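You operate a simulated robot arm through the tools that you are given. There is no shell and no other tool.

Carry out the task below with a simulated two-armed robot. There is one attempt and no reset: what you move stays moved.

Task
Set the divider for the blue lot: slide it to the width on the blue block.
Fine: then shut that block in the parts crate.
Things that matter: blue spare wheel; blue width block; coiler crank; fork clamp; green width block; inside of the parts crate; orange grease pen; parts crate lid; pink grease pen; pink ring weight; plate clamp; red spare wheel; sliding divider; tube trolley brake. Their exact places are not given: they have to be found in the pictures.

The check looks at the end state, three seconds after you hand in, the way a careful person would. Anything else that was tipped, shoved, dropped, spilled or broken makes it a failure.

Robot
Two 7-joint arms with two-finger parallel grippers on one trunk, on a base that drives. Base frame: it is fixed to the floor where the robot stands at the start and does not move with it; the origin is under the middle of the robot, x ahead of it, y to its left, z up. Lengths are in mm, angles in rad, forces in N, time in s.
The left shoulder is at the start at [70, 134, 1151], the right one opposite. With the tool pointing down near the work surface each hand reaches from about 100 to 640 mm from the robot's upright axis, wherever it stands, measured 20 degrees to its own side. Places, roughly: blue spare wheel [-2750, -750, 1000]; blue width block, green width block [-2250, -750, 1000]; coiler crank [-1700, -900, 1000]; fork clamp [-1600, -800, 200]; inside of the parts crate [-2700, -800, 900]; orange grease pen [-3250, -750, 1000]; parts crate lid [-2700, -800, 1000]; pink grease pen [-1750, -1000, 250]; pink ring weight [-2000, -1000, 1000]; plate clamp [-2400, -600, 900]; red spare wheel [-2750, -750, 1000]; sliding divider [-3100, -700, 1000]; tube trolley brake [-2900, -400, 100]; white ring weight [-2000, -1000, 1000]; width gauge [-3100, -1000, 1100]; yellow width block [-2250, -750, 1000]. Payload 1.57 kg a hand.
The TCP of each hand is the grasp point between the finger pads, 30 mm short of the fingertips. In the tool frame z runs along the fingers and y along their closing line. The gripper opens to 80 mm. The fingers are 17 mm wide and 12 mm thick; the gripper's body (40 by 82 mm) begins 80 mm behind the TCP.
Orientation is that of the tool frame in the base frame, as [roll, pitch, yaw] about the fixed x, y, z axes, in that order (R = Rz(yaw) Ry(pitch) Rx(roll)). With the fingers straight down and closing along the base's y, the tool's x points along the base's -x, its y along +y and its z along -z.

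Tools
- The arms move only by the tool arm_command. It takes "left_motion", "right_motion" or both (then of equal length, played together; a hand with none holds still); each is one flat list of numbers, 7 for each row, row after row: the turn, a rotation vector about the base's x, y, z in degrees, then the shift along the base's x, y, z in mm, then the gripper command, from -1 (fully open) to 1 (shut), values between in proportion. In form: [wx, wy, wz, x, y, z, grip, wx, wy, wz, x, y, z, grip, ...]. A call has 1 to 20 rows; each row is the pose to reach, as a shift and turn from the pose commanded when the call began. A row lasts 0.2 s, in which the tool goes at most 50 mm and 0.15 rad; a call with a longer step from one row to the next is refused whole, and so is a gripper value outside its range. Where a pose cannot be reached the arm comes as near as it can. A force on the tool above 40 N (or 10 N above the force at the start of the call, whichever is more), or a blocked arm, ends the call early, and 0.2 s more pass. The fingers move at their own pace (about 153 mm/s each) and stop on an object; they squeeze with about 41 N. The grip force told is the motor's: it shows also when the fingers shut on nothing. Time passes only in rows, and 0.2 s behind the last, so rows that repeat a pose let the fingers close. The reply holds the time, the measured pose of the TCP, the force on the tool along the base axes, the opening and the grip force, in the units named above and with some noise, with the torque about the TCP (base axes, N m) and any sound that the robot's microphone picked up.
- Cameras (640 x 400 px; columns grow to the right, rows downward): "scene" is now at [141.3, -2.7, 1362.3]; the picture's right is [-0.12, -0.99, 0.00], its down [-0.65, 0.08, -0.76] and it looks along [0.75, -0.09, -0.65] (base axes); focal length 248 px, centre (320, 200). "left" rides on the left gripper at [72, 7, -122] in its tool frame; the picture's right is [-0.09, 1.00, 0.00], its down [-0.84, -0.08, -0.54] and it looks along [-0.54, -0.05, 0.84] (tool axes); focal length 238 px, centre (320, 200). "right" rides on the right gripper at [72, -7, -122] in its tool frame; the picture's right is [0.09, 1.00, 0.00], its down [-0.84, 0.08, -0.54] and it looks along [-0.54, 0.05, 0.84] (tool axes); focal length 238 px, centre (320, 200).
- grab_frame(camera): a new picture of that camera. It takes no simulated time.
- raise_lower(by): slides the trunk up (or, below 0, down) by that many mm; the arms and the scene camera ride with it, the base frame stays. It gives what a move gives, with no picture.
- steer(legs): drives the robot by 1 to 6 legs, each [ahead, left, turn to the left] in mm, mm and rad, along the robot's own axes; the way and the turn of a leg run together, so that a leg with both is an arc; at most 1500 mm and 3.142 rad a leg. The arms and the cameras ride along, it lands a little off, and it stops where it bumps. It gives what a move gives.
- head_to(pan, tilt): turns the head with the scene camera to pan (to the left, within 1.501 rad either way) and tilt (down, from -0.506 to 1.204), counted from straight ahead of the robot. It gives what a move gives.
- point_at(camera, pixels): there is no depth. For up to 12 entries [column, row, z] of the newest picture of that camera ("zoom" is the newest enlarged one), the place [x, y] in the base frame at which the ray of that pixel passes the height z, good to about 2 mm, but the place of the scene camera against the robot may be out by one fixed shift of up to 18 mm in any direction. It takes no simulated time.
- enlarge(camera, box): a new picture of the part [left, top, right, bottom] of that camera's present view, enlarged. It takes no simulated time.
- finish_job(): hands the job in; it is judged then, once.

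Leave the grippers open and the arms clear of the work at the hand-in unless told otherwise.

The tools are called after "Request:" as a command line: name --argument value ..., lists and objects as JSON in quotes. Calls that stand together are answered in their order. arm_command: Moves the arms, as the interface text tells. Its arguments: {"type":"object","properties":{"left_motion":{"type":"array","items":{"type":"number"}},"right_motion":{"type":"array","items":{"type":"number"}}},"required":[]} The other tools are called the same way: raise_lower (by) slides the trunk up or down; steer (legs) drives the base; head_to (pan, tilt) turns the head that bears the scene camera; grab_frame (camera) takes a picture; point_at (camera, pixels) gives the place at which the rays of pixels pass given heights; enlarge (camera, box) takes an enlarged picture of a part of a camera's view; finish_job () hands the job in.

At the start:

```text
time_s: 0.0
left_eef_pos: [484.5, 215.0, 1197.1]
left_tcp_rot: [-3.142, 0.0, 3.141]
left_ft_force: [-0.2, -1.1, -0.1]
left_torque: [-0.01, 0.03, 0.02]
left_width: 80.2
left_grip_force: 0.1
right_eef_pos: [405.9, -194.8, 1180.2]
right_tcp_rot: [3.14, 0.0, 3.141]
right_ft_force: [-0.2, -0.4, -0.4]
right_torque: [-0.04, -0.01, 0.01]
right_width: 80.0
right_grip_force: 0.1
trunk travel left (down, up): [-725.0, 215.0]
robot x, y, heading: [-1.3, 2.3, 0.001]
head pan, tilt: [-0.12, 0.714]
```

scene: 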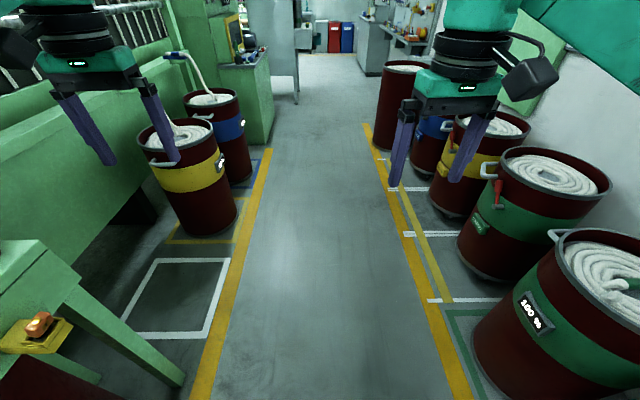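
right: 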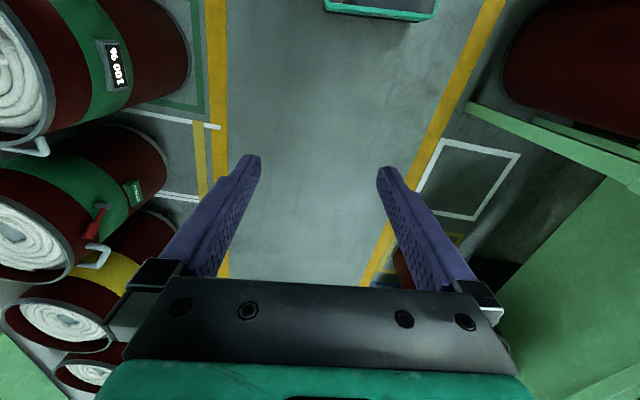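
left: 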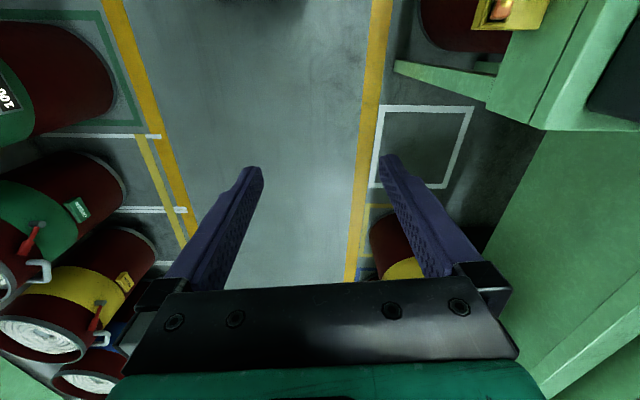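

The robot faces down an aisle with drums on both sides, and the work places are behind it (x from -1600 to -3250, y about -800). I'll pan the head right first to see what is beside and behind the robot before driving.

Request:
head_to --pan -1.5 --tilt 0.4

Request:
grab_frame --camera "scene"

```text
time_s: 1.5
left_eef_pos: [484.3, 215.4, 1196.9]
left_tcp_rot: [3.14, 0.0, 3.141]
left_ft_force: [0.1, -0.1, 0.4]
left_torque: [0.02, -0.02, 0.02]
left_width: 80.0
left_grip_force: 0.1
right_eef_pos: [406.3, -195.5, 1180.3]
right_tcp_rot: [3.141, 0.001, -3.141]
right_ft_force: [0.3, -0.8, -0.9]
right_torque: [0.06, -0.01, 0.02]
right_width: 80.1
right_grip_force: 0.0
trunk travel left (down, up): [-725.0, 215.0]
robot x, y, heading: [-4.2, 3.1, -0.001]
head pan, tilt: [-1.499, 0.4]
```

```text
taken
```

scene: 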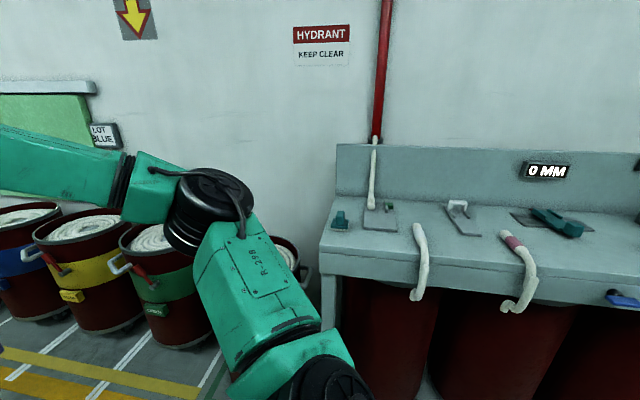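

I see a bench behind-right with a "0 MM" readout, sleeves hanging over its edge and a "HYDRANT" sign; a "LOT BLUE" sign is on the wall. Now I look left to know what is in the way of turning.

Request:
head_to --pan 1.5 --tilt 0.5

Request:
grab_frame --camera "scene"

```text
time_s: 4.1
left_eef_pos: [483.8, 215.4, 1195.2]
left_tcp_rot: [-3.141, 0.0, 3.141]
left_ft_force: [-0.9, 0.0, 0.0]
left_torque: [0.02, 0.03, 0.02]
left_width: 80.2
left_grip_force: 0.1
right_eef_pos: [405.9, -195.3, 1179.1]
right_tcp_rot: [3.141, -0.001, 3.141]
right_ft_force: [0.8, -0.4, 0.5]
right_torque: [0.02, -0.02, 0.01]
right_width: 79.8
right_grip_force: 0.1
trunk travel left (down, up): [-725.0, 215.0]
robot x, y, heading: [2.0, -2.0, 0.003]
head pan, tilt: [1.499, 0.499]
```

```text
taken
```

scene: 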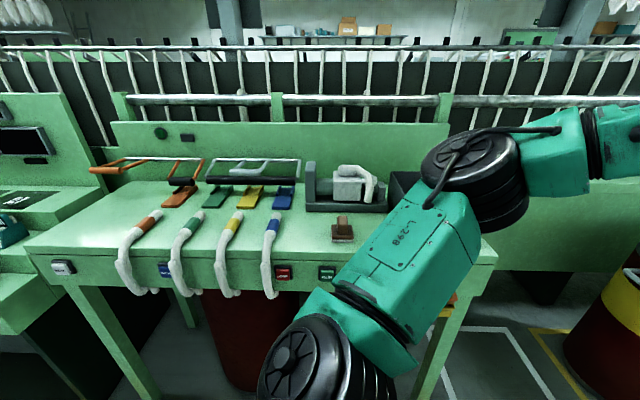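

To the left is a green bench with sleeves on its edge, close to the robot. The hands are at about 1180 mm, well above bench and drums. I'll turn right by about 1.57 on the spot to face the bench side, then look around.

Request:
steer --legs '[[0, 0, -1.57]]'

Request:
head_to --pan -1.3 --tilt 0.55

Request:
grab_frame --camera "scene"

```text
time_s: 8.4
left_eef_pos: [205.2, -490.3, 1197.6]
left_tcp_rot: [-3.141, 0.0, 1.551]
left_ft_force: [-0.1, -0.1, -0.4]
left_torque: [-0.03, -0.02, 0.01]
left_width: 80.0
left_grip_force: 0.0
right_eef_pos: [-202.1, -400.6, 1181.6]
right_tcp_rot: [3.141, 0.001, 1.548]
right_ft_force: [-0.1, 0.7, -0.7]
right_torque: [0.02, -0.01, 0.01]
right_width: 79.7
right_grip_force: 0.0
trunk travel left (down, up): [-725.0, 215.0]
robot x, y, heading: [1.8, 0.8, -1.59]
head pan, tilt: [1.499, 0.499]
```

```text
time_s: 10.9
left_eef_pos: [204.4, -488.9, 1196.1]
left_tcp_rot: [3.142, -0.002, 1.55]
left_ft_force: [0.1, -0.9, 0.0]
left_torque: [-0.03, 0.0, -0.02]
left_width: 79.8
left_grip_force: 0.0
right_eef_pos: [-203.9, -401.3, 1180.6]
right_tcp_rot: [3.141, -0.001, 1.548]
right_ft_force: [0.8, -0.2, 0.7]
right_torque: [0.01, -0.03, 0.02]
right_width: 80.2
right_grip_force: 0.0
trunk travel left (down, up): [-725.0, 215.0]
robot x, y, heading: [1.3, 1.5, -1.588]
head pan, tilt: [-1.3, 0.55]
```

```text
taken
```

scene: 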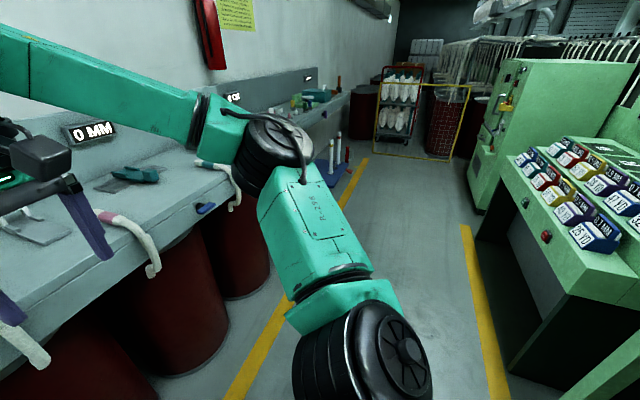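

The aisle runs along -x with clear floor. The bench with a "0 MM" readout is on the -y side, a green machine with a rack on the +y side. I measure the yellow floor lines at (355,200), (250,385), (465,235), (495,385) and the trolley near (340,165).

Request:
point_at --camera "scene" --pixels '[[355, 200, 0], [250, 385, 0], [465, 235, 0], [495, 385, 0], [340, 178, 150], [365, 160, 0], [400, 150, 0], [455, 160, 0]]'

Request:
enlarge --camera "scene" --box '[160, 40, 480, 240]'

```text
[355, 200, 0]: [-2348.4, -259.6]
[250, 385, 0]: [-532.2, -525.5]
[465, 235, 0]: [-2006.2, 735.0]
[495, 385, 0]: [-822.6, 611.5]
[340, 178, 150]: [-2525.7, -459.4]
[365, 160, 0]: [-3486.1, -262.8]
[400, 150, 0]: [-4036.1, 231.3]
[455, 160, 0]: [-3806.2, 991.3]
```

```text
2.00 times, centred on (320, 140) of scene
```

zoom: 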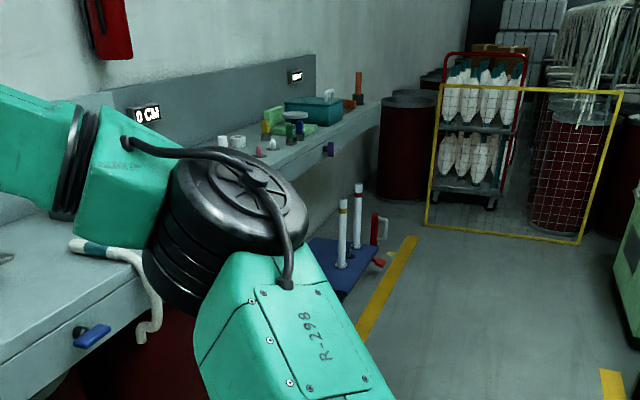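

The aisle is turned by about 0.1 rad against the base x axis. At the far end of the bench there's a blue trolley with two white tubes. I'll turn 0.085 more to the right to square with the bench and drive sideways to the right about 2150 mm.

Request:
steer --legs '[[0, 0, -0.085], [0, -1100, 0], [0, -1050, 0]]'

Request:
head_to --pan 0.0 --tilt 0.6

Request:
grab_frame --camera "scene"

```text
time_s: 22.0
left_eef_pos: [-1980.8, -262.7, 1197.9]
left_tcp_rot: [3.141, 0.001, 1.458]
left_ft_force: [-1.2, 0.4, -0.8]
left_torque: [0.02, 0.0, 0.01]
left_width: 80.0
left_grip_force: 0.0
right_eef_pos: [-2379.2, -138.1, 1180.5]
right_tcp_rot: [-3.141, -0.001, 1.459]
right_ft_force: [0.0, 0.1, -0.2]
right_torque: [-0.01, -0.01, -0.02]
right_width: 80.1
right_grip_force: 0.1
trunk travel left (down, up): [-725.0, 215.0]
robot x, y, heading: [-2144.0, 240.6, -1.682]
head pan, tilt: [-1.3, 0.55]
```

```text
time_s: 23.5
left_eef_pos: [-1982.1, -262.6, 1196.6]
left_tcp_rot: [3.14, 0.001, 1.46]
left_ft_force: [0.0, 1.2, -0.8]
left_torque: [0.03, 0.02, 0.02]
left_width: 79.9
left_grip_force: 0.0
right_eef_pos: [-2380.5, -138.8, 1179.2]
right_tcp_rot: [-3.141, 0.002, 1.459]
right_ft_force: [0.1, -0.4, -0.6]
right_torque: [0.0, 0.03, 0.0]
right_width: 80.1
right_grip_force: 0.1
trunk travel left (down, up): [-725.0, 215.0]
robot x, y, heading: [-2141.9, 243.2, -1.681]
head pan, tilt: [0.0, 0.6]
```

```text
taken
```

scene: 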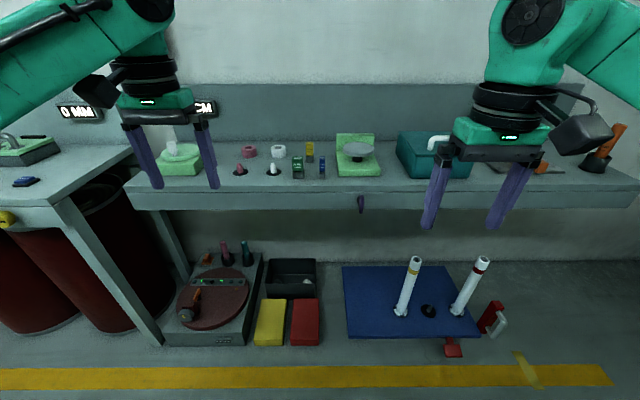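

Now the bench is in front: width blocks at about (298,165), (310,150), (322,165), a green stand at (357,155), a teal crate at (430,155), a plate clamp at (361,203), and below, the coiler and the blue tube trolley. I enlarge for detail.

Request:
enlarge --camera "scene" --box '[220, 110, 420, 235]'

Request:
enlarge --camera "scene" --box '[380, 80, 640, 240]'

Request:
enlarge --camera "scene" --box '[120, 230, 560, 400]'

Request:
head_to --pan -0.7 --tilt 0.6

Request:
grab_frame --camera "scene"

```text
3.20 times, centred on (320, 172) of scene
```

zoom: 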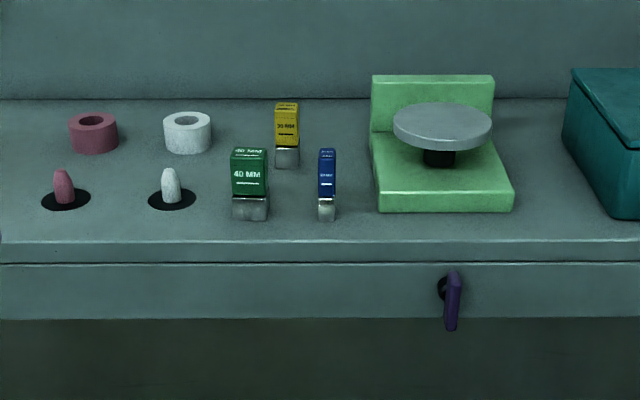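

```text
2.46 times, centred on (510, 160) of scene
```

zoom: 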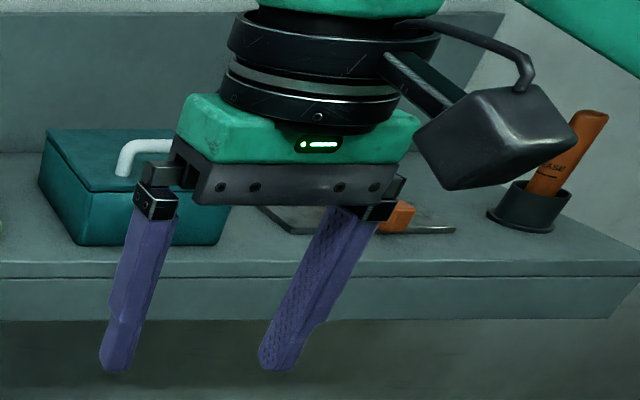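

```text
1.45 times, centred on (340, 315) of scene
```

zoom: 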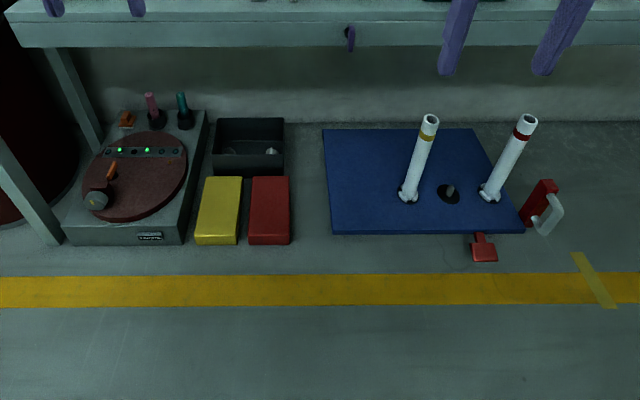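

```text
time_s: 24.6
left_eef_pos: [-1980.9, -262.7, 1196.4]
left_tcp_rot: [-3.141, 0.001, 1.46]
left_ft_force: [0.2, 0.6, -0.1]
left_torque: [-0.01, 0.0, 0.02]
left_width: 79.8
left_grip_force: 0.1
right_eef_pos: [-2381.5, -138.0, 1180.2]
right_tcp_rot: [3.14, 0.001, 1.46]
right_ft_force: [-0.2, -0.5, 0.1]
right_torque: [0.03, 0.01, 0.0]
right_width: 80.0
right_grip_force: 0.0
trunk travel left (down, up): [-725.0, 215.0]
robot x, y, heading: [-2142.1, 238.9, -1.683]
head pan, tilt: [-0.7, 0.6]
```

```text
taken
```

scene: 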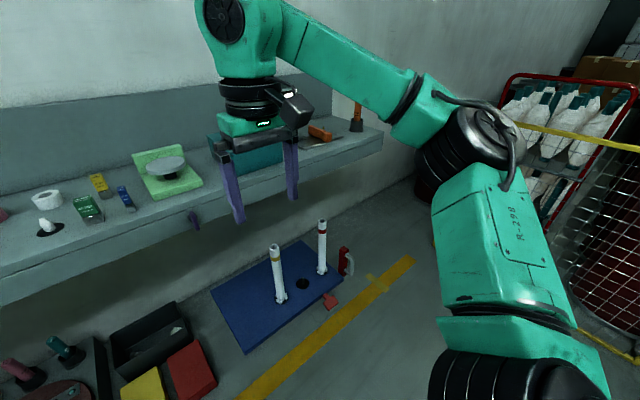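

The divider with an orange knob seems to be at about (320,133), the pen cup at (355,120), and the crate is hidden behind the right hand. I'll move both hands back and outward so the scene camera gets a clear view.

Request:
arm_command --left_motion '[0, 0, 0, 28, 27, 0, -1, 0, 0, 0, 56, 54, 0, -1, 0, 0, 0, 84, 81, 0, -1, 0, 0, 0, 112, 108, 0, -1, 0, 0, 0, 140, 135, 0, -1, 0, 0, 0, 169, 162, 0, -1]' --right_motion '[0, 0, 0, -31, 20, 0, -1, 0, 0, 0, -62, 40, 0, -1, 0, 0, 0, -93, 60, 0, -1, 0, 0, 0, -124, 80, 0, -1, 0, 0, 0, -155, 100, 0, -1, 0, 0, 0, -188, 121, 0, -1]'

Request:
head_to --pan 0.0 --tilt 0.55

Request:
grab_frame --camera "scene"

```text
time_s: 26.0
left_eef_pos: [-1846.4, -150.4, 1179.7]
left_tcp_rot: [-3.141, -0.001, 1.458]
left_ft_force: [-0.6, -0.4, 0.3]
left_torque: [-0.01, 0.02, -0.03]
left_width: 79.8
left_grip_force: 0.0
left hand out of reach, approached as far as the arm can: row 5, 6
right_eef_pos: [-2537.7, -73.5, 1168.8]
right_tcp_rot: [3.141, 0.0, 1.459]
right_ft_force: [0.0, -0.1, 0.3]
right_torque: [0.0, 0.01, -0.02]
right_width: 79.9
right_grip_force: 0.1
right hand out of reach, approached as far as the arm can: row 4, 5, 6
trunk travel left (down, up): [-725.0, 215.0]
robot x, y, heading: [-2140.5, 245.3, -1.686]
head pan, tilt: [-0.7, 0.6]
```

```text
time_s: 27.0
left_eef_pos: [-1846.7, -149.4, 1179.6]
left_tcp_rot: [-3.141, 0.0, 1.458]
left_ft_force: [-0.4, 0.1, 0.9]
left_torque: [-0.01, 0.03, 0.02]
left_width: 80.0
left_grip_force: 0.1
right_eef_pos: [-2538.4, -74.0, 1170.2]
right_tcp_rot: [3.14, 0.0, 1.46]
right_ft_force: [-1.0, -0.2, -0.3]
right_torque: [-0.01, 0.0, -0.02]
right_width: 80.0
right_grip_force: 0.1
trunk travel left (down, up): [-725.0, 215.0]
robot x, y, heading: [-2138.8, 238.3, -1.684]
head pan, tilt: [0.0, 0.55]
```

```text
taken
```

scene: 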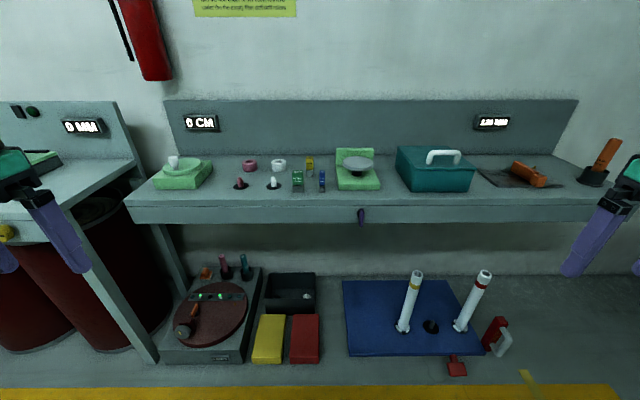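

Clear view now. I enlarge the gauge display at (492,122), the blocks around (310,172), the divider at (525,175), and the crate at (435,168).

Request:
enlarge --camera "scene" --box '[440, 105, 620, 218]'

Request:
enlarge --camera "scene" --box '[280, 145, 360, 195]'

Request:
enlarge --camera "scene" --box '[330, 120, 490, 220]'

Request:
enlarge --camera "scene" --box '[180, 0, 310, 81]'

```text
3.54 times, centred on (530, 162) of scene
```

zoom: 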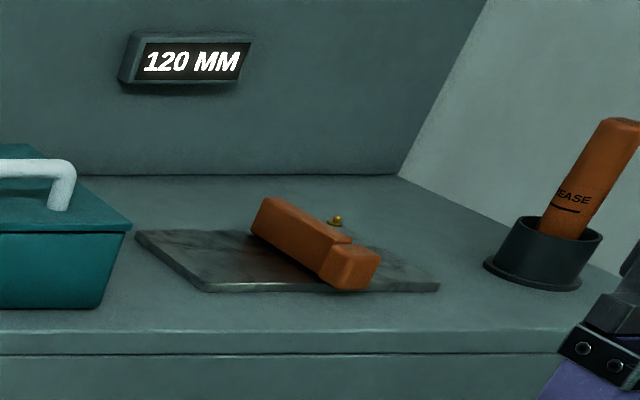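

```text
8.00 times, centred on (320, 170) of scene
```

zoom: 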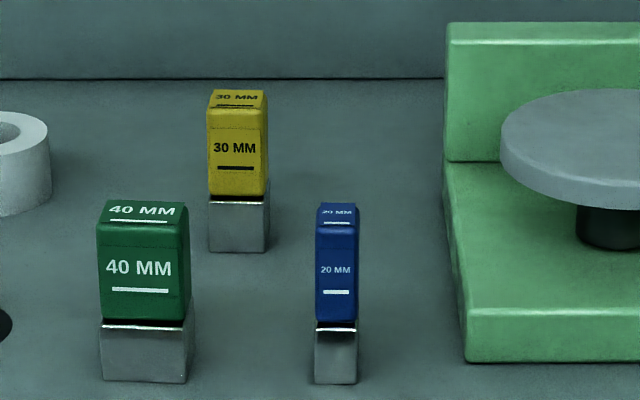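

```text
4.00 times, centred on (410, 170) of scene
```

zoom: 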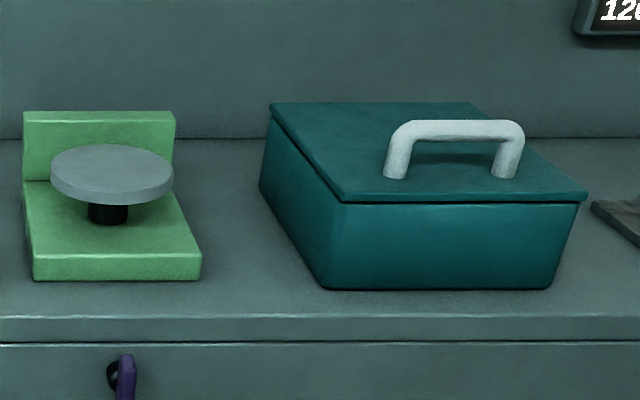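

```text
4.92 times, centred on (245, 40) of scene
```

zoom: 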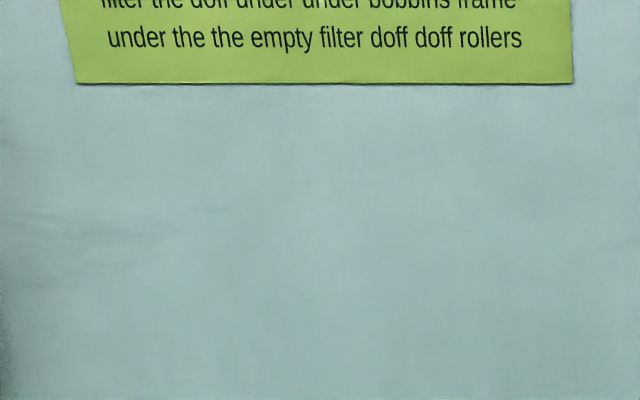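

The blue block reads 20 MM (green 40, yellow 30), and the gauge reads 120 MM. The crate is the teal box with a white handle near the lid's front edge. I measure the trolley corners, the brake pedal, the bench edge and the divider.

Request:
point_at --camera "scene" --pixels '[[343, 281, 100], [456, 279, 100], [491, 345, 100], [348, 355, 100], [457, 368, 50], [508, 345, 50], [270, 362, 0], [340, 358, 0], [130, 207, 900], [590, 207, 900], [545, 185, 930], [432, 168, 930]]'

Request:
enlarge --camera "scene" --box '[330, 250, 540, 381]'

```text
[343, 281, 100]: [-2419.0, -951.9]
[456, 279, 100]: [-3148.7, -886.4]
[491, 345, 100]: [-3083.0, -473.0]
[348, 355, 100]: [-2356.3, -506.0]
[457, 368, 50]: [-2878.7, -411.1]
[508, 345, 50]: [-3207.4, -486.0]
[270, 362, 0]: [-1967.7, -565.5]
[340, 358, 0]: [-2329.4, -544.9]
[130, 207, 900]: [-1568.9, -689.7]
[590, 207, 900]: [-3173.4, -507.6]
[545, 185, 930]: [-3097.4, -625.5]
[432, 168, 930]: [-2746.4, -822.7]
```

```text
3.05 times, centred on (435, 316) of scene
```

zoom: 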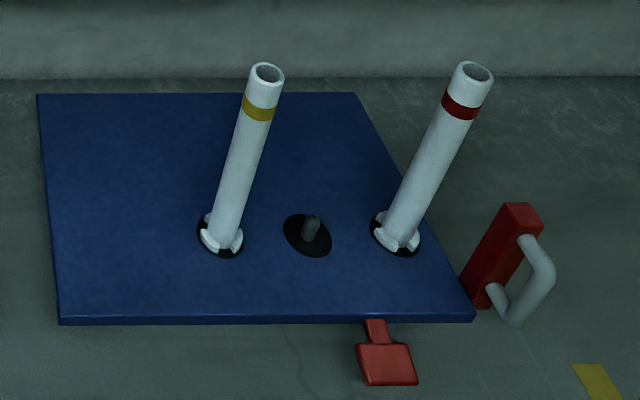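

The bench edge slopes like the heading (-1.684), so I'm square to it. The trolley's front edge is at y ≈ -475 and the pedal reaches y ≈ -411. I'll drive right 730 mm and ahead 250 mm, staying well short of the trolley, then look again.

Request:
steer --legs '[[0, -730, 0], [250, 0, 0]]'

Request:
head_to --pan -0.15 --tilt 0.75

Request:
grab_frame --camera "scene"

```text
time_s: 32.4
left_eef_pos: [-2584.0, -316.4, 1180.6]
left_tcp_rot: [-3.141, 0.002, 1.469]
left_ft_force: [0.0, 0.1, 0.4]
left_torque: [0.0, 0.01, 0.01]
left_width: 79.8
left_grip_force: 0.1
right_eef_pos: [-3275.9, -246.0, 1170.2]
right_tcp_rot: [3.141, 0.0, 1.467]
right_ft_force: [0.2, -0.6, 0.0]
right_torque: [0.04, 0.01, -0.01]
right_width: 80.0
right_grip_force: 0.1
trunk travel left (down, up): [-725.0, 215.0]
robot x, y, heading: [-2881.0, 71.5, -1.672]
head pan, tilt: [0.0, 0.55]
```

```text
time_s: 33.1
left_eef_pos: [-2585.4, -318.5, 1180.0]
left_tcp_rot: [-3.14, 0.0, 1.468]
left_ft_force: [0.4, -0.1, 0.2]
left_torque: [0.0, -0.01, 0.0]
left_width: 80.0
left_grip_force: 0.1
right_eef_pos: [-3275.4, -247.8, 1169.5]
right_tcp_rot: [3.141, -0.001, 1.467]
right_ft_force: [-0.3, -0.5, 1.3]
right_torque: [-0.02, 0.0, 0.01]
right_width: 80.1
right_grip_force: 0.1
trunk travel left (down, up): [-725.0, 215.0]
robot x, y, heading: [-2881.6, 71.9, -1.671]
head pan, tilt: [-0.15, 0.75]
```

```text
taken
```

scene: 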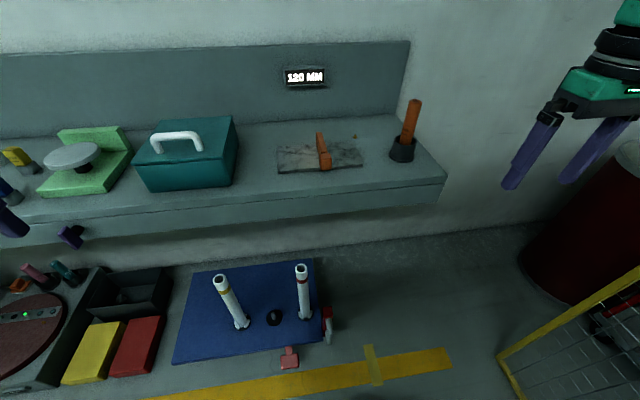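

Request:
enlarge --camera "scene" --box '[250, 55, 450, 180]'

Request:
enlarge --camera "scene" --box '[110, 100, 260, 194]'

Request:
point_at --camera "scene" --pixels '[[320, 135, 970], [326, 162, 950], [280, 172, 920], [362, 165, 920], [278, 150, 920], [345, 140, 920], [355, 138, 920], [290, 368, 50]]'

```text
3.20 times, centred on (350, 118) of scene
```

zoom: 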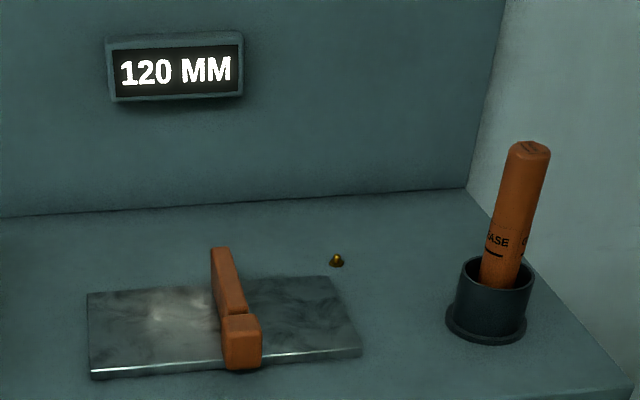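

```text
4.26 times, centred on (185, 147) of scene
```

zoom: 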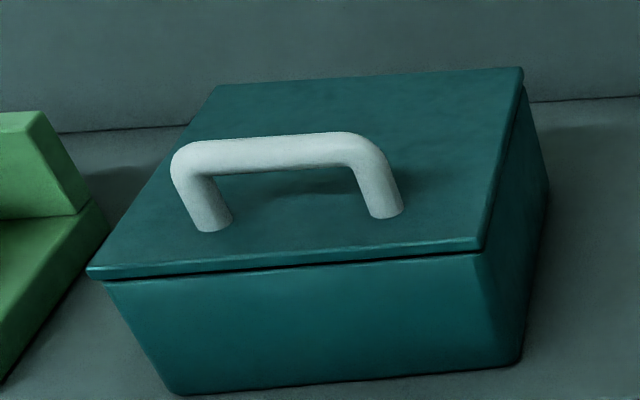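

```text
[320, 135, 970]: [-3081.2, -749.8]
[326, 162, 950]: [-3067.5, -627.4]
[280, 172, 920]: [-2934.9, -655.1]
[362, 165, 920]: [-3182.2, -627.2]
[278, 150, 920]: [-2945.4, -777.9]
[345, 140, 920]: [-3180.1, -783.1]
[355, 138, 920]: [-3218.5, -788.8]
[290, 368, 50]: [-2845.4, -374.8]
```

The divider is an orange bar on a grey plate with a block at its front end. Before driving closer, I tilt the head all the way down to see how far the robot's base sticks out relative to the trolley's pedal.

Request:
head_to --pan 0.0 --tilt 1.2

Request:
grab_frame --camera "scene"

```text
time_s: 34.0
left_eef_pos: [-2583.8, -318.1, 1179.5]
left_tcp_rot: [3.14, 0.001, 1.468]
left_ft_force: [-0.3, -0.5, 0.7]
left_torque: [0.04, -0.01, 0.02]
left_width: 80.1
left_grip_force: 0.0
right_eef_pos: [-3276.1, -247.5, 1170.2]
right_tcp_rot: [-3.142, 0.001, 1.467]
right_ft_force: [0.1, 0.3, 0.7]
right_torque: [-0.02, -0.02, 0.0]
right_width: 79.6
right_grip_force: 0.1
trunk travel left (down, up): [-725.0, 215.0]
robot x, y, heading: [-2884.8, 73.9, -1.678]
head pan, tilt: [0.0, 1.201]
```

```text
taken
```

scene: 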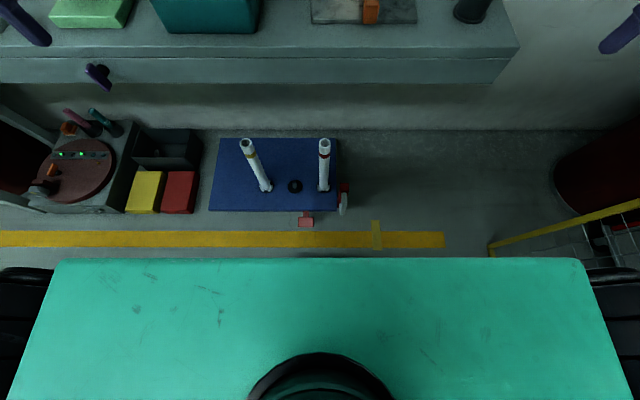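

The chest hides the base. I'll check what the wrist cameras see now.

Request:
grab_frame --camera "left"

Request:
grab_frame --camera "right"

```text
taken
```

left: 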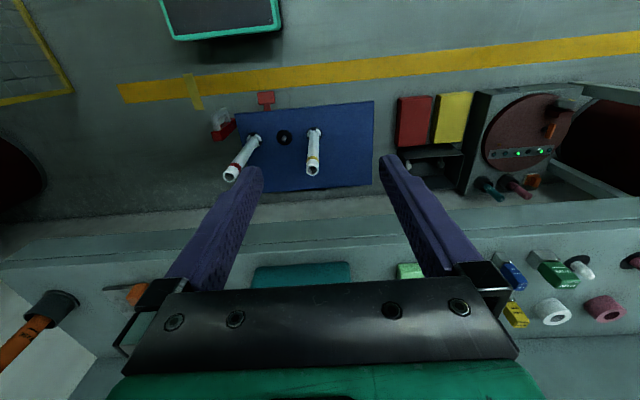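

```text
taken
```

right: 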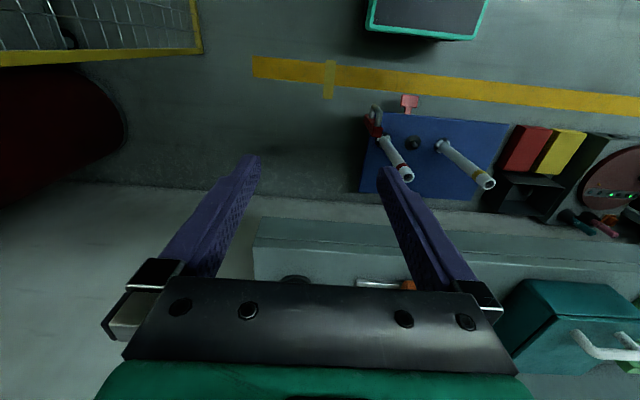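

The wrist cameras look back towards the robot: the base front shows at the top (left picture (165..280, 35)). I measure it against the pedal at (266,98) and the trolley edge.

Request:
point_at --camera "left" --pixels '[[172, 40, 50], [172, 40, 250], [283, 28, 50], [283, 28, 250], [266, 92, 50], [266, 98, 50], [238, 112, 80], [372, 102, 80]]'

Request:
point_at --camera "right" --pixels '[[368, 30, 50], [368, 30, 250], [475, 40, 50], [475, 40, 250], [410, 96, 50], [375, 112, 80], [505, 124, 80]]'

Request:
enlarge --camera "left" --box '[120, 0, 320, 125]'

Request:
enlarge --camera "right" --box '[320, 0, 520, 125]'

```text
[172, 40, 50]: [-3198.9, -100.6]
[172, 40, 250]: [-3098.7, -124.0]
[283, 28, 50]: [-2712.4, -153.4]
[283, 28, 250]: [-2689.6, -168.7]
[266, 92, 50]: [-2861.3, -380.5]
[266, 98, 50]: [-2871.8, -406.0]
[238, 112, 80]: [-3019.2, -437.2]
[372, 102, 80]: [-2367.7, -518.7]
```

```text
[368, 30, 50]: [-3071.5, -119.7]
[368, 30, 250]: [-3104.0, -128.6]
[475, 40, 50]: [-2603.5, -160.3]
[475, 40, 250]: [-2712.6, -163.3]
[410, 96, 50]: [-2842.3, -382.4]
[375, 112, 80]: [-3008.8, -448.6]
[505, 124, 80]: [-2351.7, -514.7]
```

```text
3.20 times, centred on (220, 62) of left
```

zoom: 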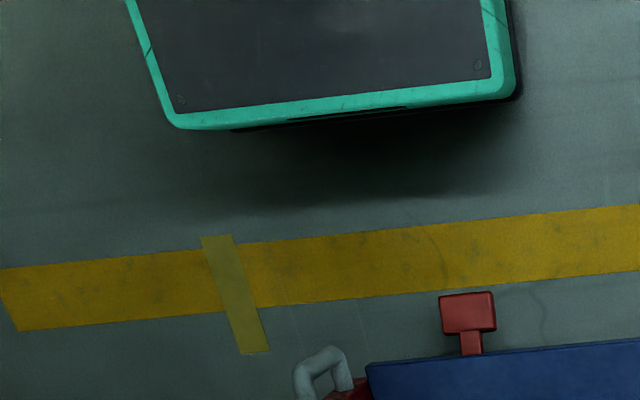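

```text
3.20 times, centred on (420, 62) of right
```

zoom: 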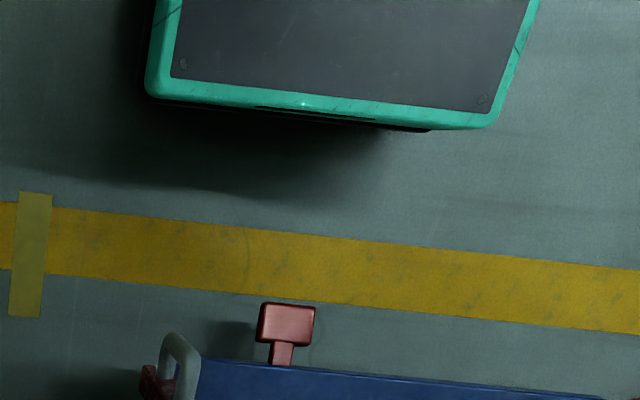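

The base front edge is at about y = -146 (220 mm ahead of the axis), and the pedal reaches y ≈ -380, so there's about 230 mm of clearance. I'll drive ahead 170 mm, leaving about 60 mm.

Request:
steer --legs '[[170, 0, 0]]'

Request:
grab_frame --camera "left"

Request:
head_to --pan -0.25 --tilt 0.75

Request:
grab_frame --camera "scene"

```text
time_s: 35.5
left_eef_pos: [-2599.8, -485.4, 1180.5]
left_tcp_rot: [3.141, 0.003, 1.47]
left_ft_force: [0.7, -0.2, -0.2]
left_torque: [0.01, -0.02, 0.0]
left_width: 80.0
left_grip_force: 0.0
right_eef_pos: [-3292.4, -418.1, 1170.4]
right_tcp_rot: [-3.141, 0.003, 1.473]
right_ft_force: [0.5, -0.6, 0.4]
right_torque: [0.01, 0.02, 0.0]
right_width: 80.0
right_grip_force: 0.1
trunk travel left (down, up): [-725.0, 215.0]
robot x, y, heading: [-2901.6, -96.3, -1.672]
head pan, tilt: [0.0, 1.201]
```

```text
taken
```

left: 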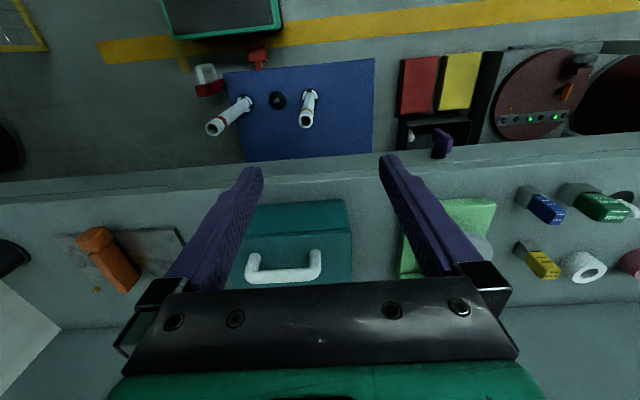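

```text
time_s: 36.4
left_eef_pos: [-2599.9, -488.1, 1180.1]
left_tcp_rot: [3.141, 0.0, 1.471]
left_ft_force: [-0.1, 0.1, -0.1]
left_torque: [-0.02, 0.0, 0.0]
left_width: 80.0
left_grip_force: 0.1
right_eef_pos: [-3293.1, -420.7, 1170.0]
right_tcp_rot: [-3.141, 0.0, 1.471]
right_ft_force: [-0.8, -0.4, 0.2]
right_torque: [0.0, -0.05, -0.01]
right_width: 80.2
right_grip_force: 0.0
trunk travel left (down, up): [-725.0, 215.0]
robot x, y, heading: [-2898.3, -98.0, -1.67]
head pan, tilt: [-0.25, 0.75]
```

```text
taken
```

scene: 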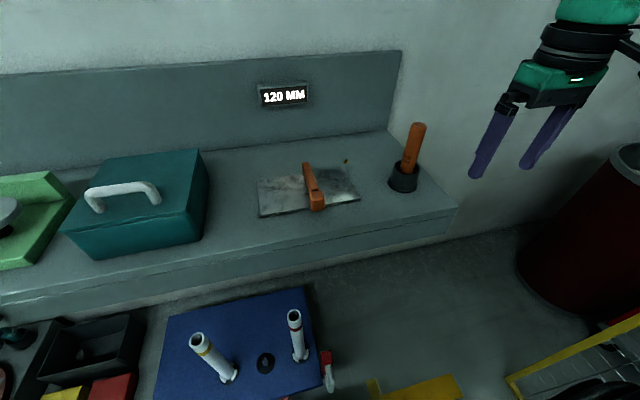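

I have the same objects in both the left wrist camera (upside down) and the scene camera. I enlarge the divider area in both to triangulate heights.

Request:
enlarge --camera "left" --box '[0, 180, 220, 318]'

Request:
enlarge --camera "scene" --box '[230, 70, 450, 220]'

Request:
enlarge --camera "left" --box '[220, 180, 420, 305]'

Request:
enlarge --camera "left" --box '[480, 160, 640, 300]'

```text
2.90 times, centred on (110, 249) of left
```

zoom: 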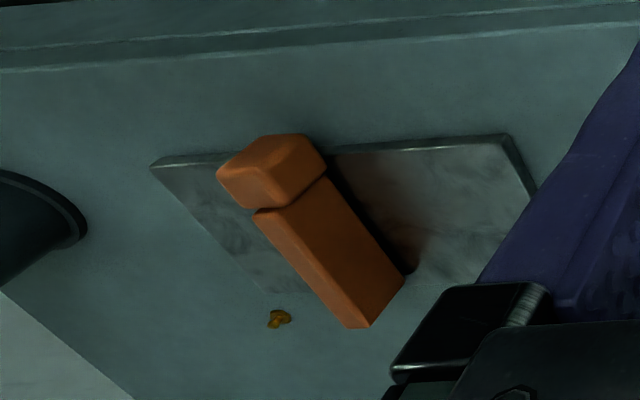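

```text
2.67 times, centred on (340, 145) of scene
```

zoom: 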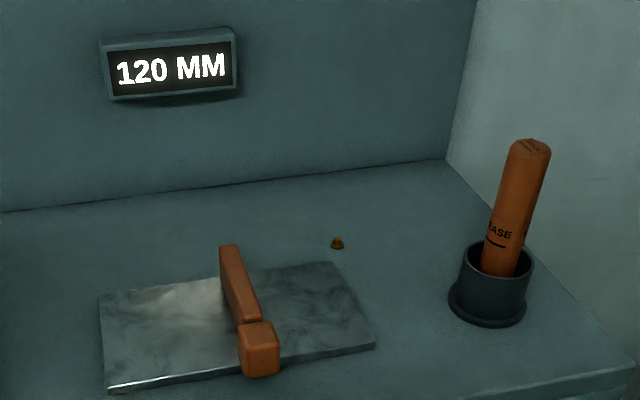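

```text
3.20 times, centred on (320, 242) of left
```

zoom: 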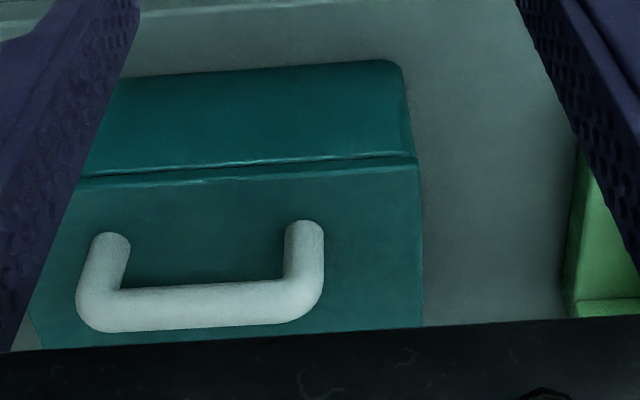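

```text
2.86 times, centred on (560, 230) of left
```

zoom: 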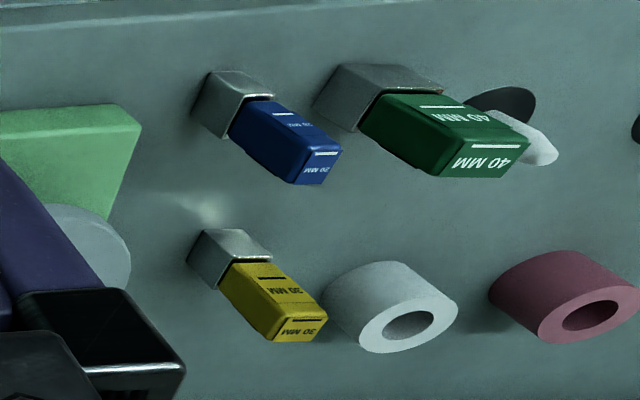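

I triangulate: brass dome at left (96,290) / scene (346,161); plate corners left (287.. zoom) etc. I query two heights for each.

Request:
point_at --camera "left" --pixels '[[96, 290, 880], [96, 290, 940], [52.8, 236, 880], [52.8, 236, 940], [176, 227.5, 880], [176, 227.5, 940], [320, 256, 1000], [320, 256, 1060]]'

Request:
point_at --camera "scene" --pixels '[[346.4, 160.7, 880], [346.4, 160.7, 940], [360.2, 200, 880], [360.2, 200, 940], [260, 215, 880], [260, 215, 940], [160, 196, 1000], [160, 196, 1060]]'

```text
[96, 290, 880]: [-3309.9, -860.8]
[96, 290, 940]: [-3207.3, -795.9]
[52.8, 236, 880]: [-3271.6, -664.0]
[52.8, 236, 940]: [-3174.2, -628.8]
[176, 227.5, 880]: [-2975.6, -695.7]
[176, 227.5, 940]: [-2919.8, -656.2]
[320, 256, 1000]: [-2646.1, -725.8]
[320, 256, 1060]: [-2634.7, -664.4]
```

```text
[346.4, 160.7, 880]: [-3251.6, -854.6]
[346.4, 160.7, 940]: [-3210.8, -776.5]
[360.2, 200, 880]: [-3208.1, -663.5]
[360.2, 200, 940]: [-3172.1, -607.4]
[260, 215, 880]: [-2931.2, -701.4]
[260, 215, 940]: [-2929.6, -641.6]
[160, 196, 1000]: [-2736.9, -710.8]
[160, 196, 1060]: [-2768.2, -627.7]
```

The bench-top plate sits at about z ≈ 935, with its front corners near (-3172,-630) and (-2927,-661). Next I locate the divider's front block: left (93,239), scene (317,200).

Request:
point_at --camera "left" --pixels '[[84, 233, 960], [84, 233, 990], [103, 230, 960], [103, 230, 990], [110, 238, 960], [95, 250, 960], [125, 293, 960], [138, 278, 960]]'

Request:
point_at --camera "scene" --pixels '[[310, 191, 960], [310, 191, 990], [324, 190, 960], [324, 190, 990], [317, 197, 960], [304, 163, 960], [311, 163, 960]]'

```text
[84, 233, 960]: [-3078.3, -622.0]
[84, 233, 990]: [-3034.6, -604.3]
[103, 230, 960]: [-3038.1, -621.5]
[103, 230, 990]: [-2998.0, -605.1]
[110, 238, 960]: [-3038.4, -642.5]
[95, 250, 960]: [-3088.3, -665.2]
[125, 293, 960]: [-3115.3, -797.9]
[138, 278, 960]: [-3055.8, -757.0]
```

```text
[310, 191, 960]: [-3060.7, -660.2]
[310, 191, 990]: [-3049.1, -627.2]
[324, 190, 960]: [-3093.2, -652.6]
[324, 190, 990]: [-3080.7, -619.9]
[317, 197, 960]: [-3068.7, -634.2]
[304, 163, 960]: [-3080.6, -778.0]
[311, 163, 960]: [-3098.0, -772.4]
```

The block is near (-3070,-640) with its top around z ≈ 965. I move the right hand over to about (-3068,-600), lowering to z ≈ 1090, and look with its camera.

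Request:
arm_command --right_motion '[0, 0, 0, 32, -26, 0, -1, 0, 0, 0, 64, -52, 0, -1, 0, 0, 0, 96, -77, 0, -1, 0, 0, 0, 128, -102, 0, -1, 0, 0, 0, 160, -128, -20, -1, 0, 0, 0, 192, -154, -50, -1, 0, 0, 0, 225, -179, -80, -1]'

Request:
grab_frame --camera "right"

Request:
grab_frame --camera "scene"

```text
refused: row 6 steps farther than a row can; nothing moved
```

```text
taken
```

right: 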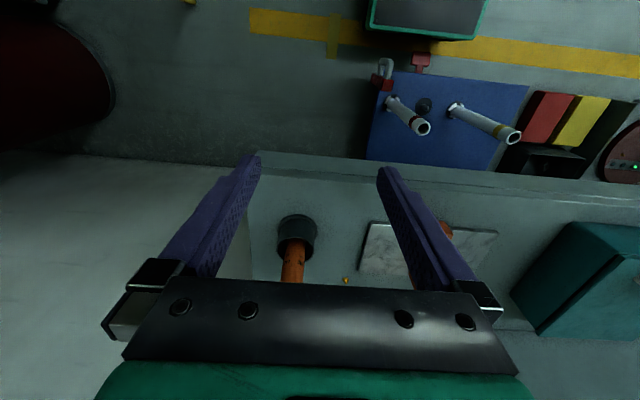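

```text
taken
```

scene: 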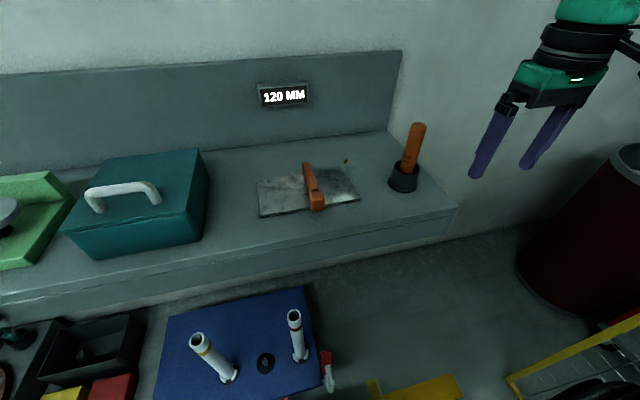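

One step was a bit too long and the call was refused. I repeat it with smaller steps (nine rows).

Request:
arm_command --right_motion '[0, 0, 0, 32, -26, 0, -1, 0, 0, 0, 64, -52, 0, -1, 0, 0, 0, 96, -77, 0, -1, 0, 0, 0, 128, -102, 0, -1, 0, 0, 0, 160, -128, 0, -1, 0, 0, 0, 190, -152, -20, -1, 0, 0, 0, 215, -170, -45, -1, 0, 0, 0, 225, -179, -80, -1]'

Request:
grab_frame --camera "right"

Request:
grab_frame --camera "scene"

```text
time_s: 38.2
left_eef_pos: [-2600.8, -487.7, 1180.1]
left_tcp_rot: [-3.141, -0.001, 1.472]
left_ft_force: [-0.3, -0.5, 0.1]
left_torque: [0.0, -0.02, 0.01]
left_width: 79.7
left_grip_force: 0.1
right_eef_pos: [-3067.1, -599.5, 1091.7]
right_tcp_rot: [3.141, -0.002, 1.471]
right_ft_force: [0.4, -0.7, -0.1]
right_torque: [0.02, 0.01, 0.01]
right_width: 79.9
right_grip_force: 0.1
trunk travel left (down, up): [-725.0, 215.0]
robot x, y, heading: [-2896.1, -100.0, -1.668]
head pan, tilt: [-0.25, 0.75]
```

```text
taken
```

right: 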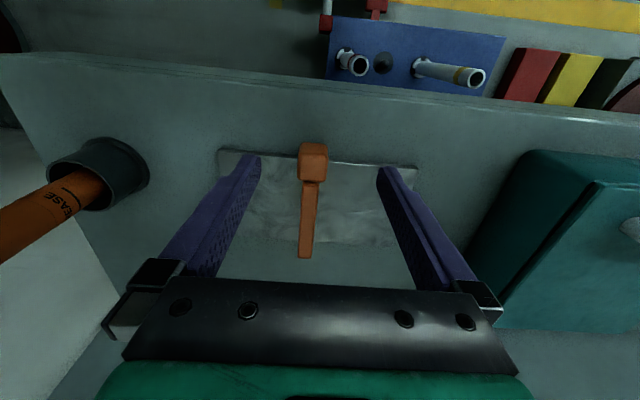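

```text
taken
```

scene: 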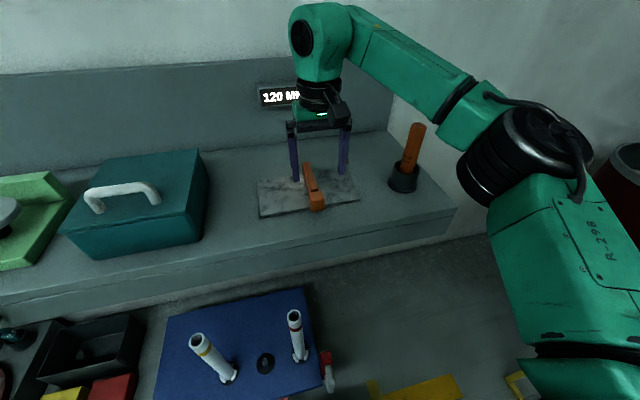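

The hand is above the divider. I enlarge the right camera view of the divider between the fingers.

Request:
enlarge --camera "right" --box '[200, 120, 440, 270]'

Request:
point_at --camera "right" --pixels '[[299, 146, 965], [327, 144, 965], [301, 180, 965], [326, 180, 965], [318, 184, 960], [300, 257, 960], [311, 258, 960], [217, 152, 938], [417, 168, 938], [224, 238, 938], [420, 250, 938]]'

```text
2.67 times, centred on (320, 195) of right
```

zoom: 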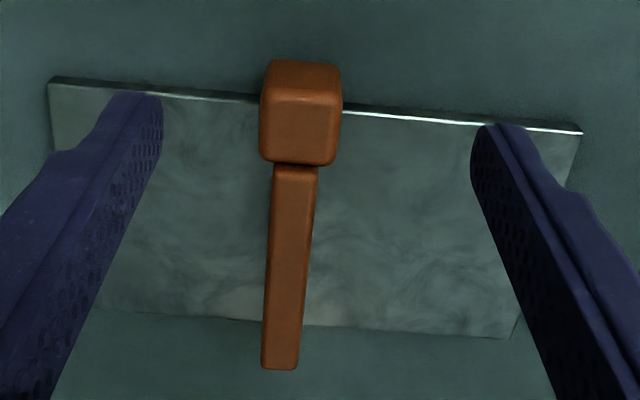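

```text
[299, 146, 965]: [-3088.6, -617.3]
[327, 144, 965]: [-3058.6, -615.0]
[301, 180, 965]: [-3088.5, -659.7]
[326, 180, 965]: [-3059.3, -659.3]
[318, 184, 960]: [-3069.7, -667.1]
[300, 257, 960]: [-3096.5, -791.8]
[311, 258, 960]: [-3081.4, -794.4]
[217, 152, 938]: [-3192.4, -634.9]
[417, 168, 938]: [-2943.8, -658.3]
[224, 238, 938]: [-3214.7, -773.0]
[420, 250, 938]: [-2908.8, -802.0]
```

I enlarge the scene view of the divider block for triangulating its top height.

Request:
enlarge --camera "scene" --box '[280, 155, 360, 220]'

Request:
enlarge --camera "right" --box '[280, 130, 350, 195]'

```text
6.15 times, centred on (320, 188) of scene
```

zoom: 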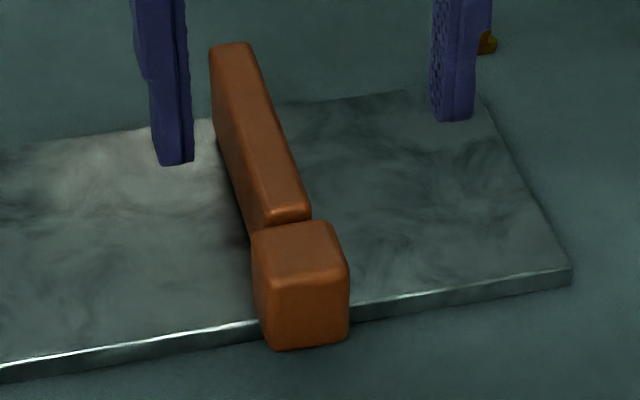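

```text
6.15 times, centred on (315, 162) of right
```

zoom: 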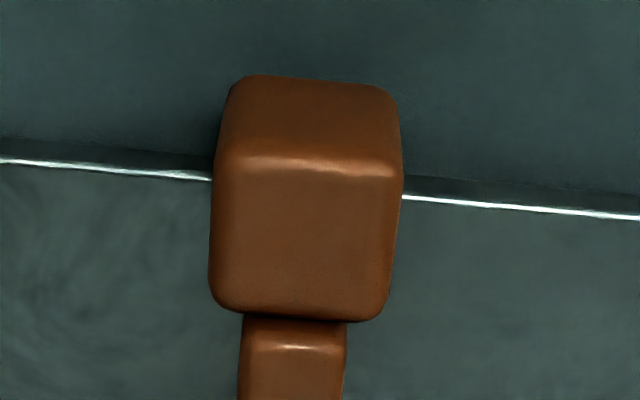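

Request:
point_at --camera "right" --pixels '[[299.6, 155.5, 950], [299.6, 155.5, 990], [327.2, 157.4, 950], [327.2, 157.4, 990], [325.6, 181.2, 950], [325.6, 181.2, 990]]'

Request:
point_at --camera "scene" --pixels '[[324.6, 199.1, 950], [324.6, 199.1, 990], [310.6, 201.7, 950], [310.6, 201.7, 990], [312.2, 212.1, 920], [312.2, 212.1, 950]]'

```text
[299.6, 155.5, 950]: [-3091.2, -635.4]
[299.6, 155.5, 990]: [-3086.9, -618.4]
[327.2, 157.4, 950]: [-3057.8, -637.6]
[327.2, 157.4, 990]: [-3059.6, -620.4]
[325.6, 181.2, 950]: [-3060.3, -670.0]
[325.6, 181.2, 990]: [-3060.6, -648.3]
```

```text
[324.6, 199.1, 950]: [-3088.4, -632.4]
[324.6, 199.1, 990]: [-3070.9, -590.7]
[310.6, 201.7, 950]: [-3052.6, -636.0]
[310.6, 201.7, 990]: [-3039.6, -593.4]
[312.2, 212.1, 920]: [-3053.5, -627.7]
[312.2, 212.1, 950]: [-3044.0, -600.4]
```

The block's top is at about z ≈ 967, centre about (-3074,-643), about 30 mm wide. I move over it, then descend to z ≈ 1000 with open fingers, and look.

Request:
arm_command --right_motion '[0, 0, 0, -7, -43, 0, -1, 0, 0, 0, -7, -43, -30, -1, 0, 0, 0, -7, -43, -60, -1, 0, 0, 0, -7, -43, -92, -1, 0, 0, 0, -7, -43, -92, -1]'

Request:
grab_frame --camera "right"

Request:
enlarge --camera "scene" --box '[260, 120, 380, 220]'

```text
time_s: 39.4
left_eef_pos: [-2598.9, -487.7, 1179.8]
left_tcp_rot: [3.141, -0.001, 1.471]
left_ft_force: [0.2, 0.1, 0.2]
left_torque: [-0.02, -0.01, -0.02]
left_width: 80.0
left_grip_force: 0.1
right_eef_pos: [-3072.8, -639.9, 997.1]
right_tcp_rot: [-3.141, 0.001, 1.47]
right_ft_force: [0.0, 0.6, 0.2]
right_torque: [-0.01, 0.0, 0.01]
right_width: 80.0
right_grip_force: 0.1
trunk travel left (down, up): [-725.0, 215.0]
robot x, y, heading: [-2896.7, -97.8, -1.673]
head pan, tilt: [-0.25, 0.75]
```

```text
taken
```

right: 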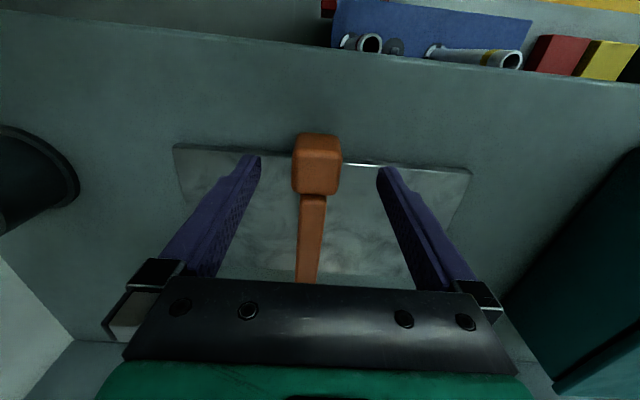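

```text
4.00 times, centred on (320, 170) of scene
```

zoom: 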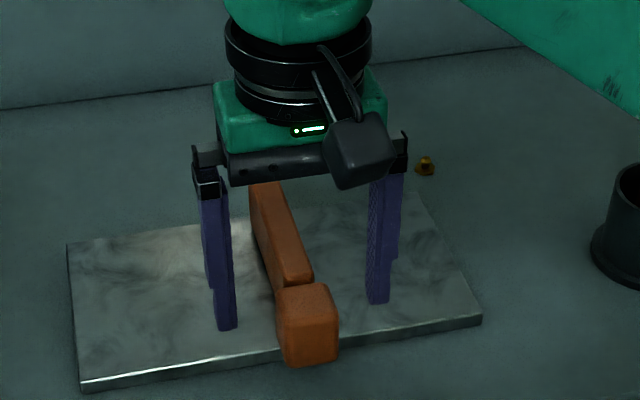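

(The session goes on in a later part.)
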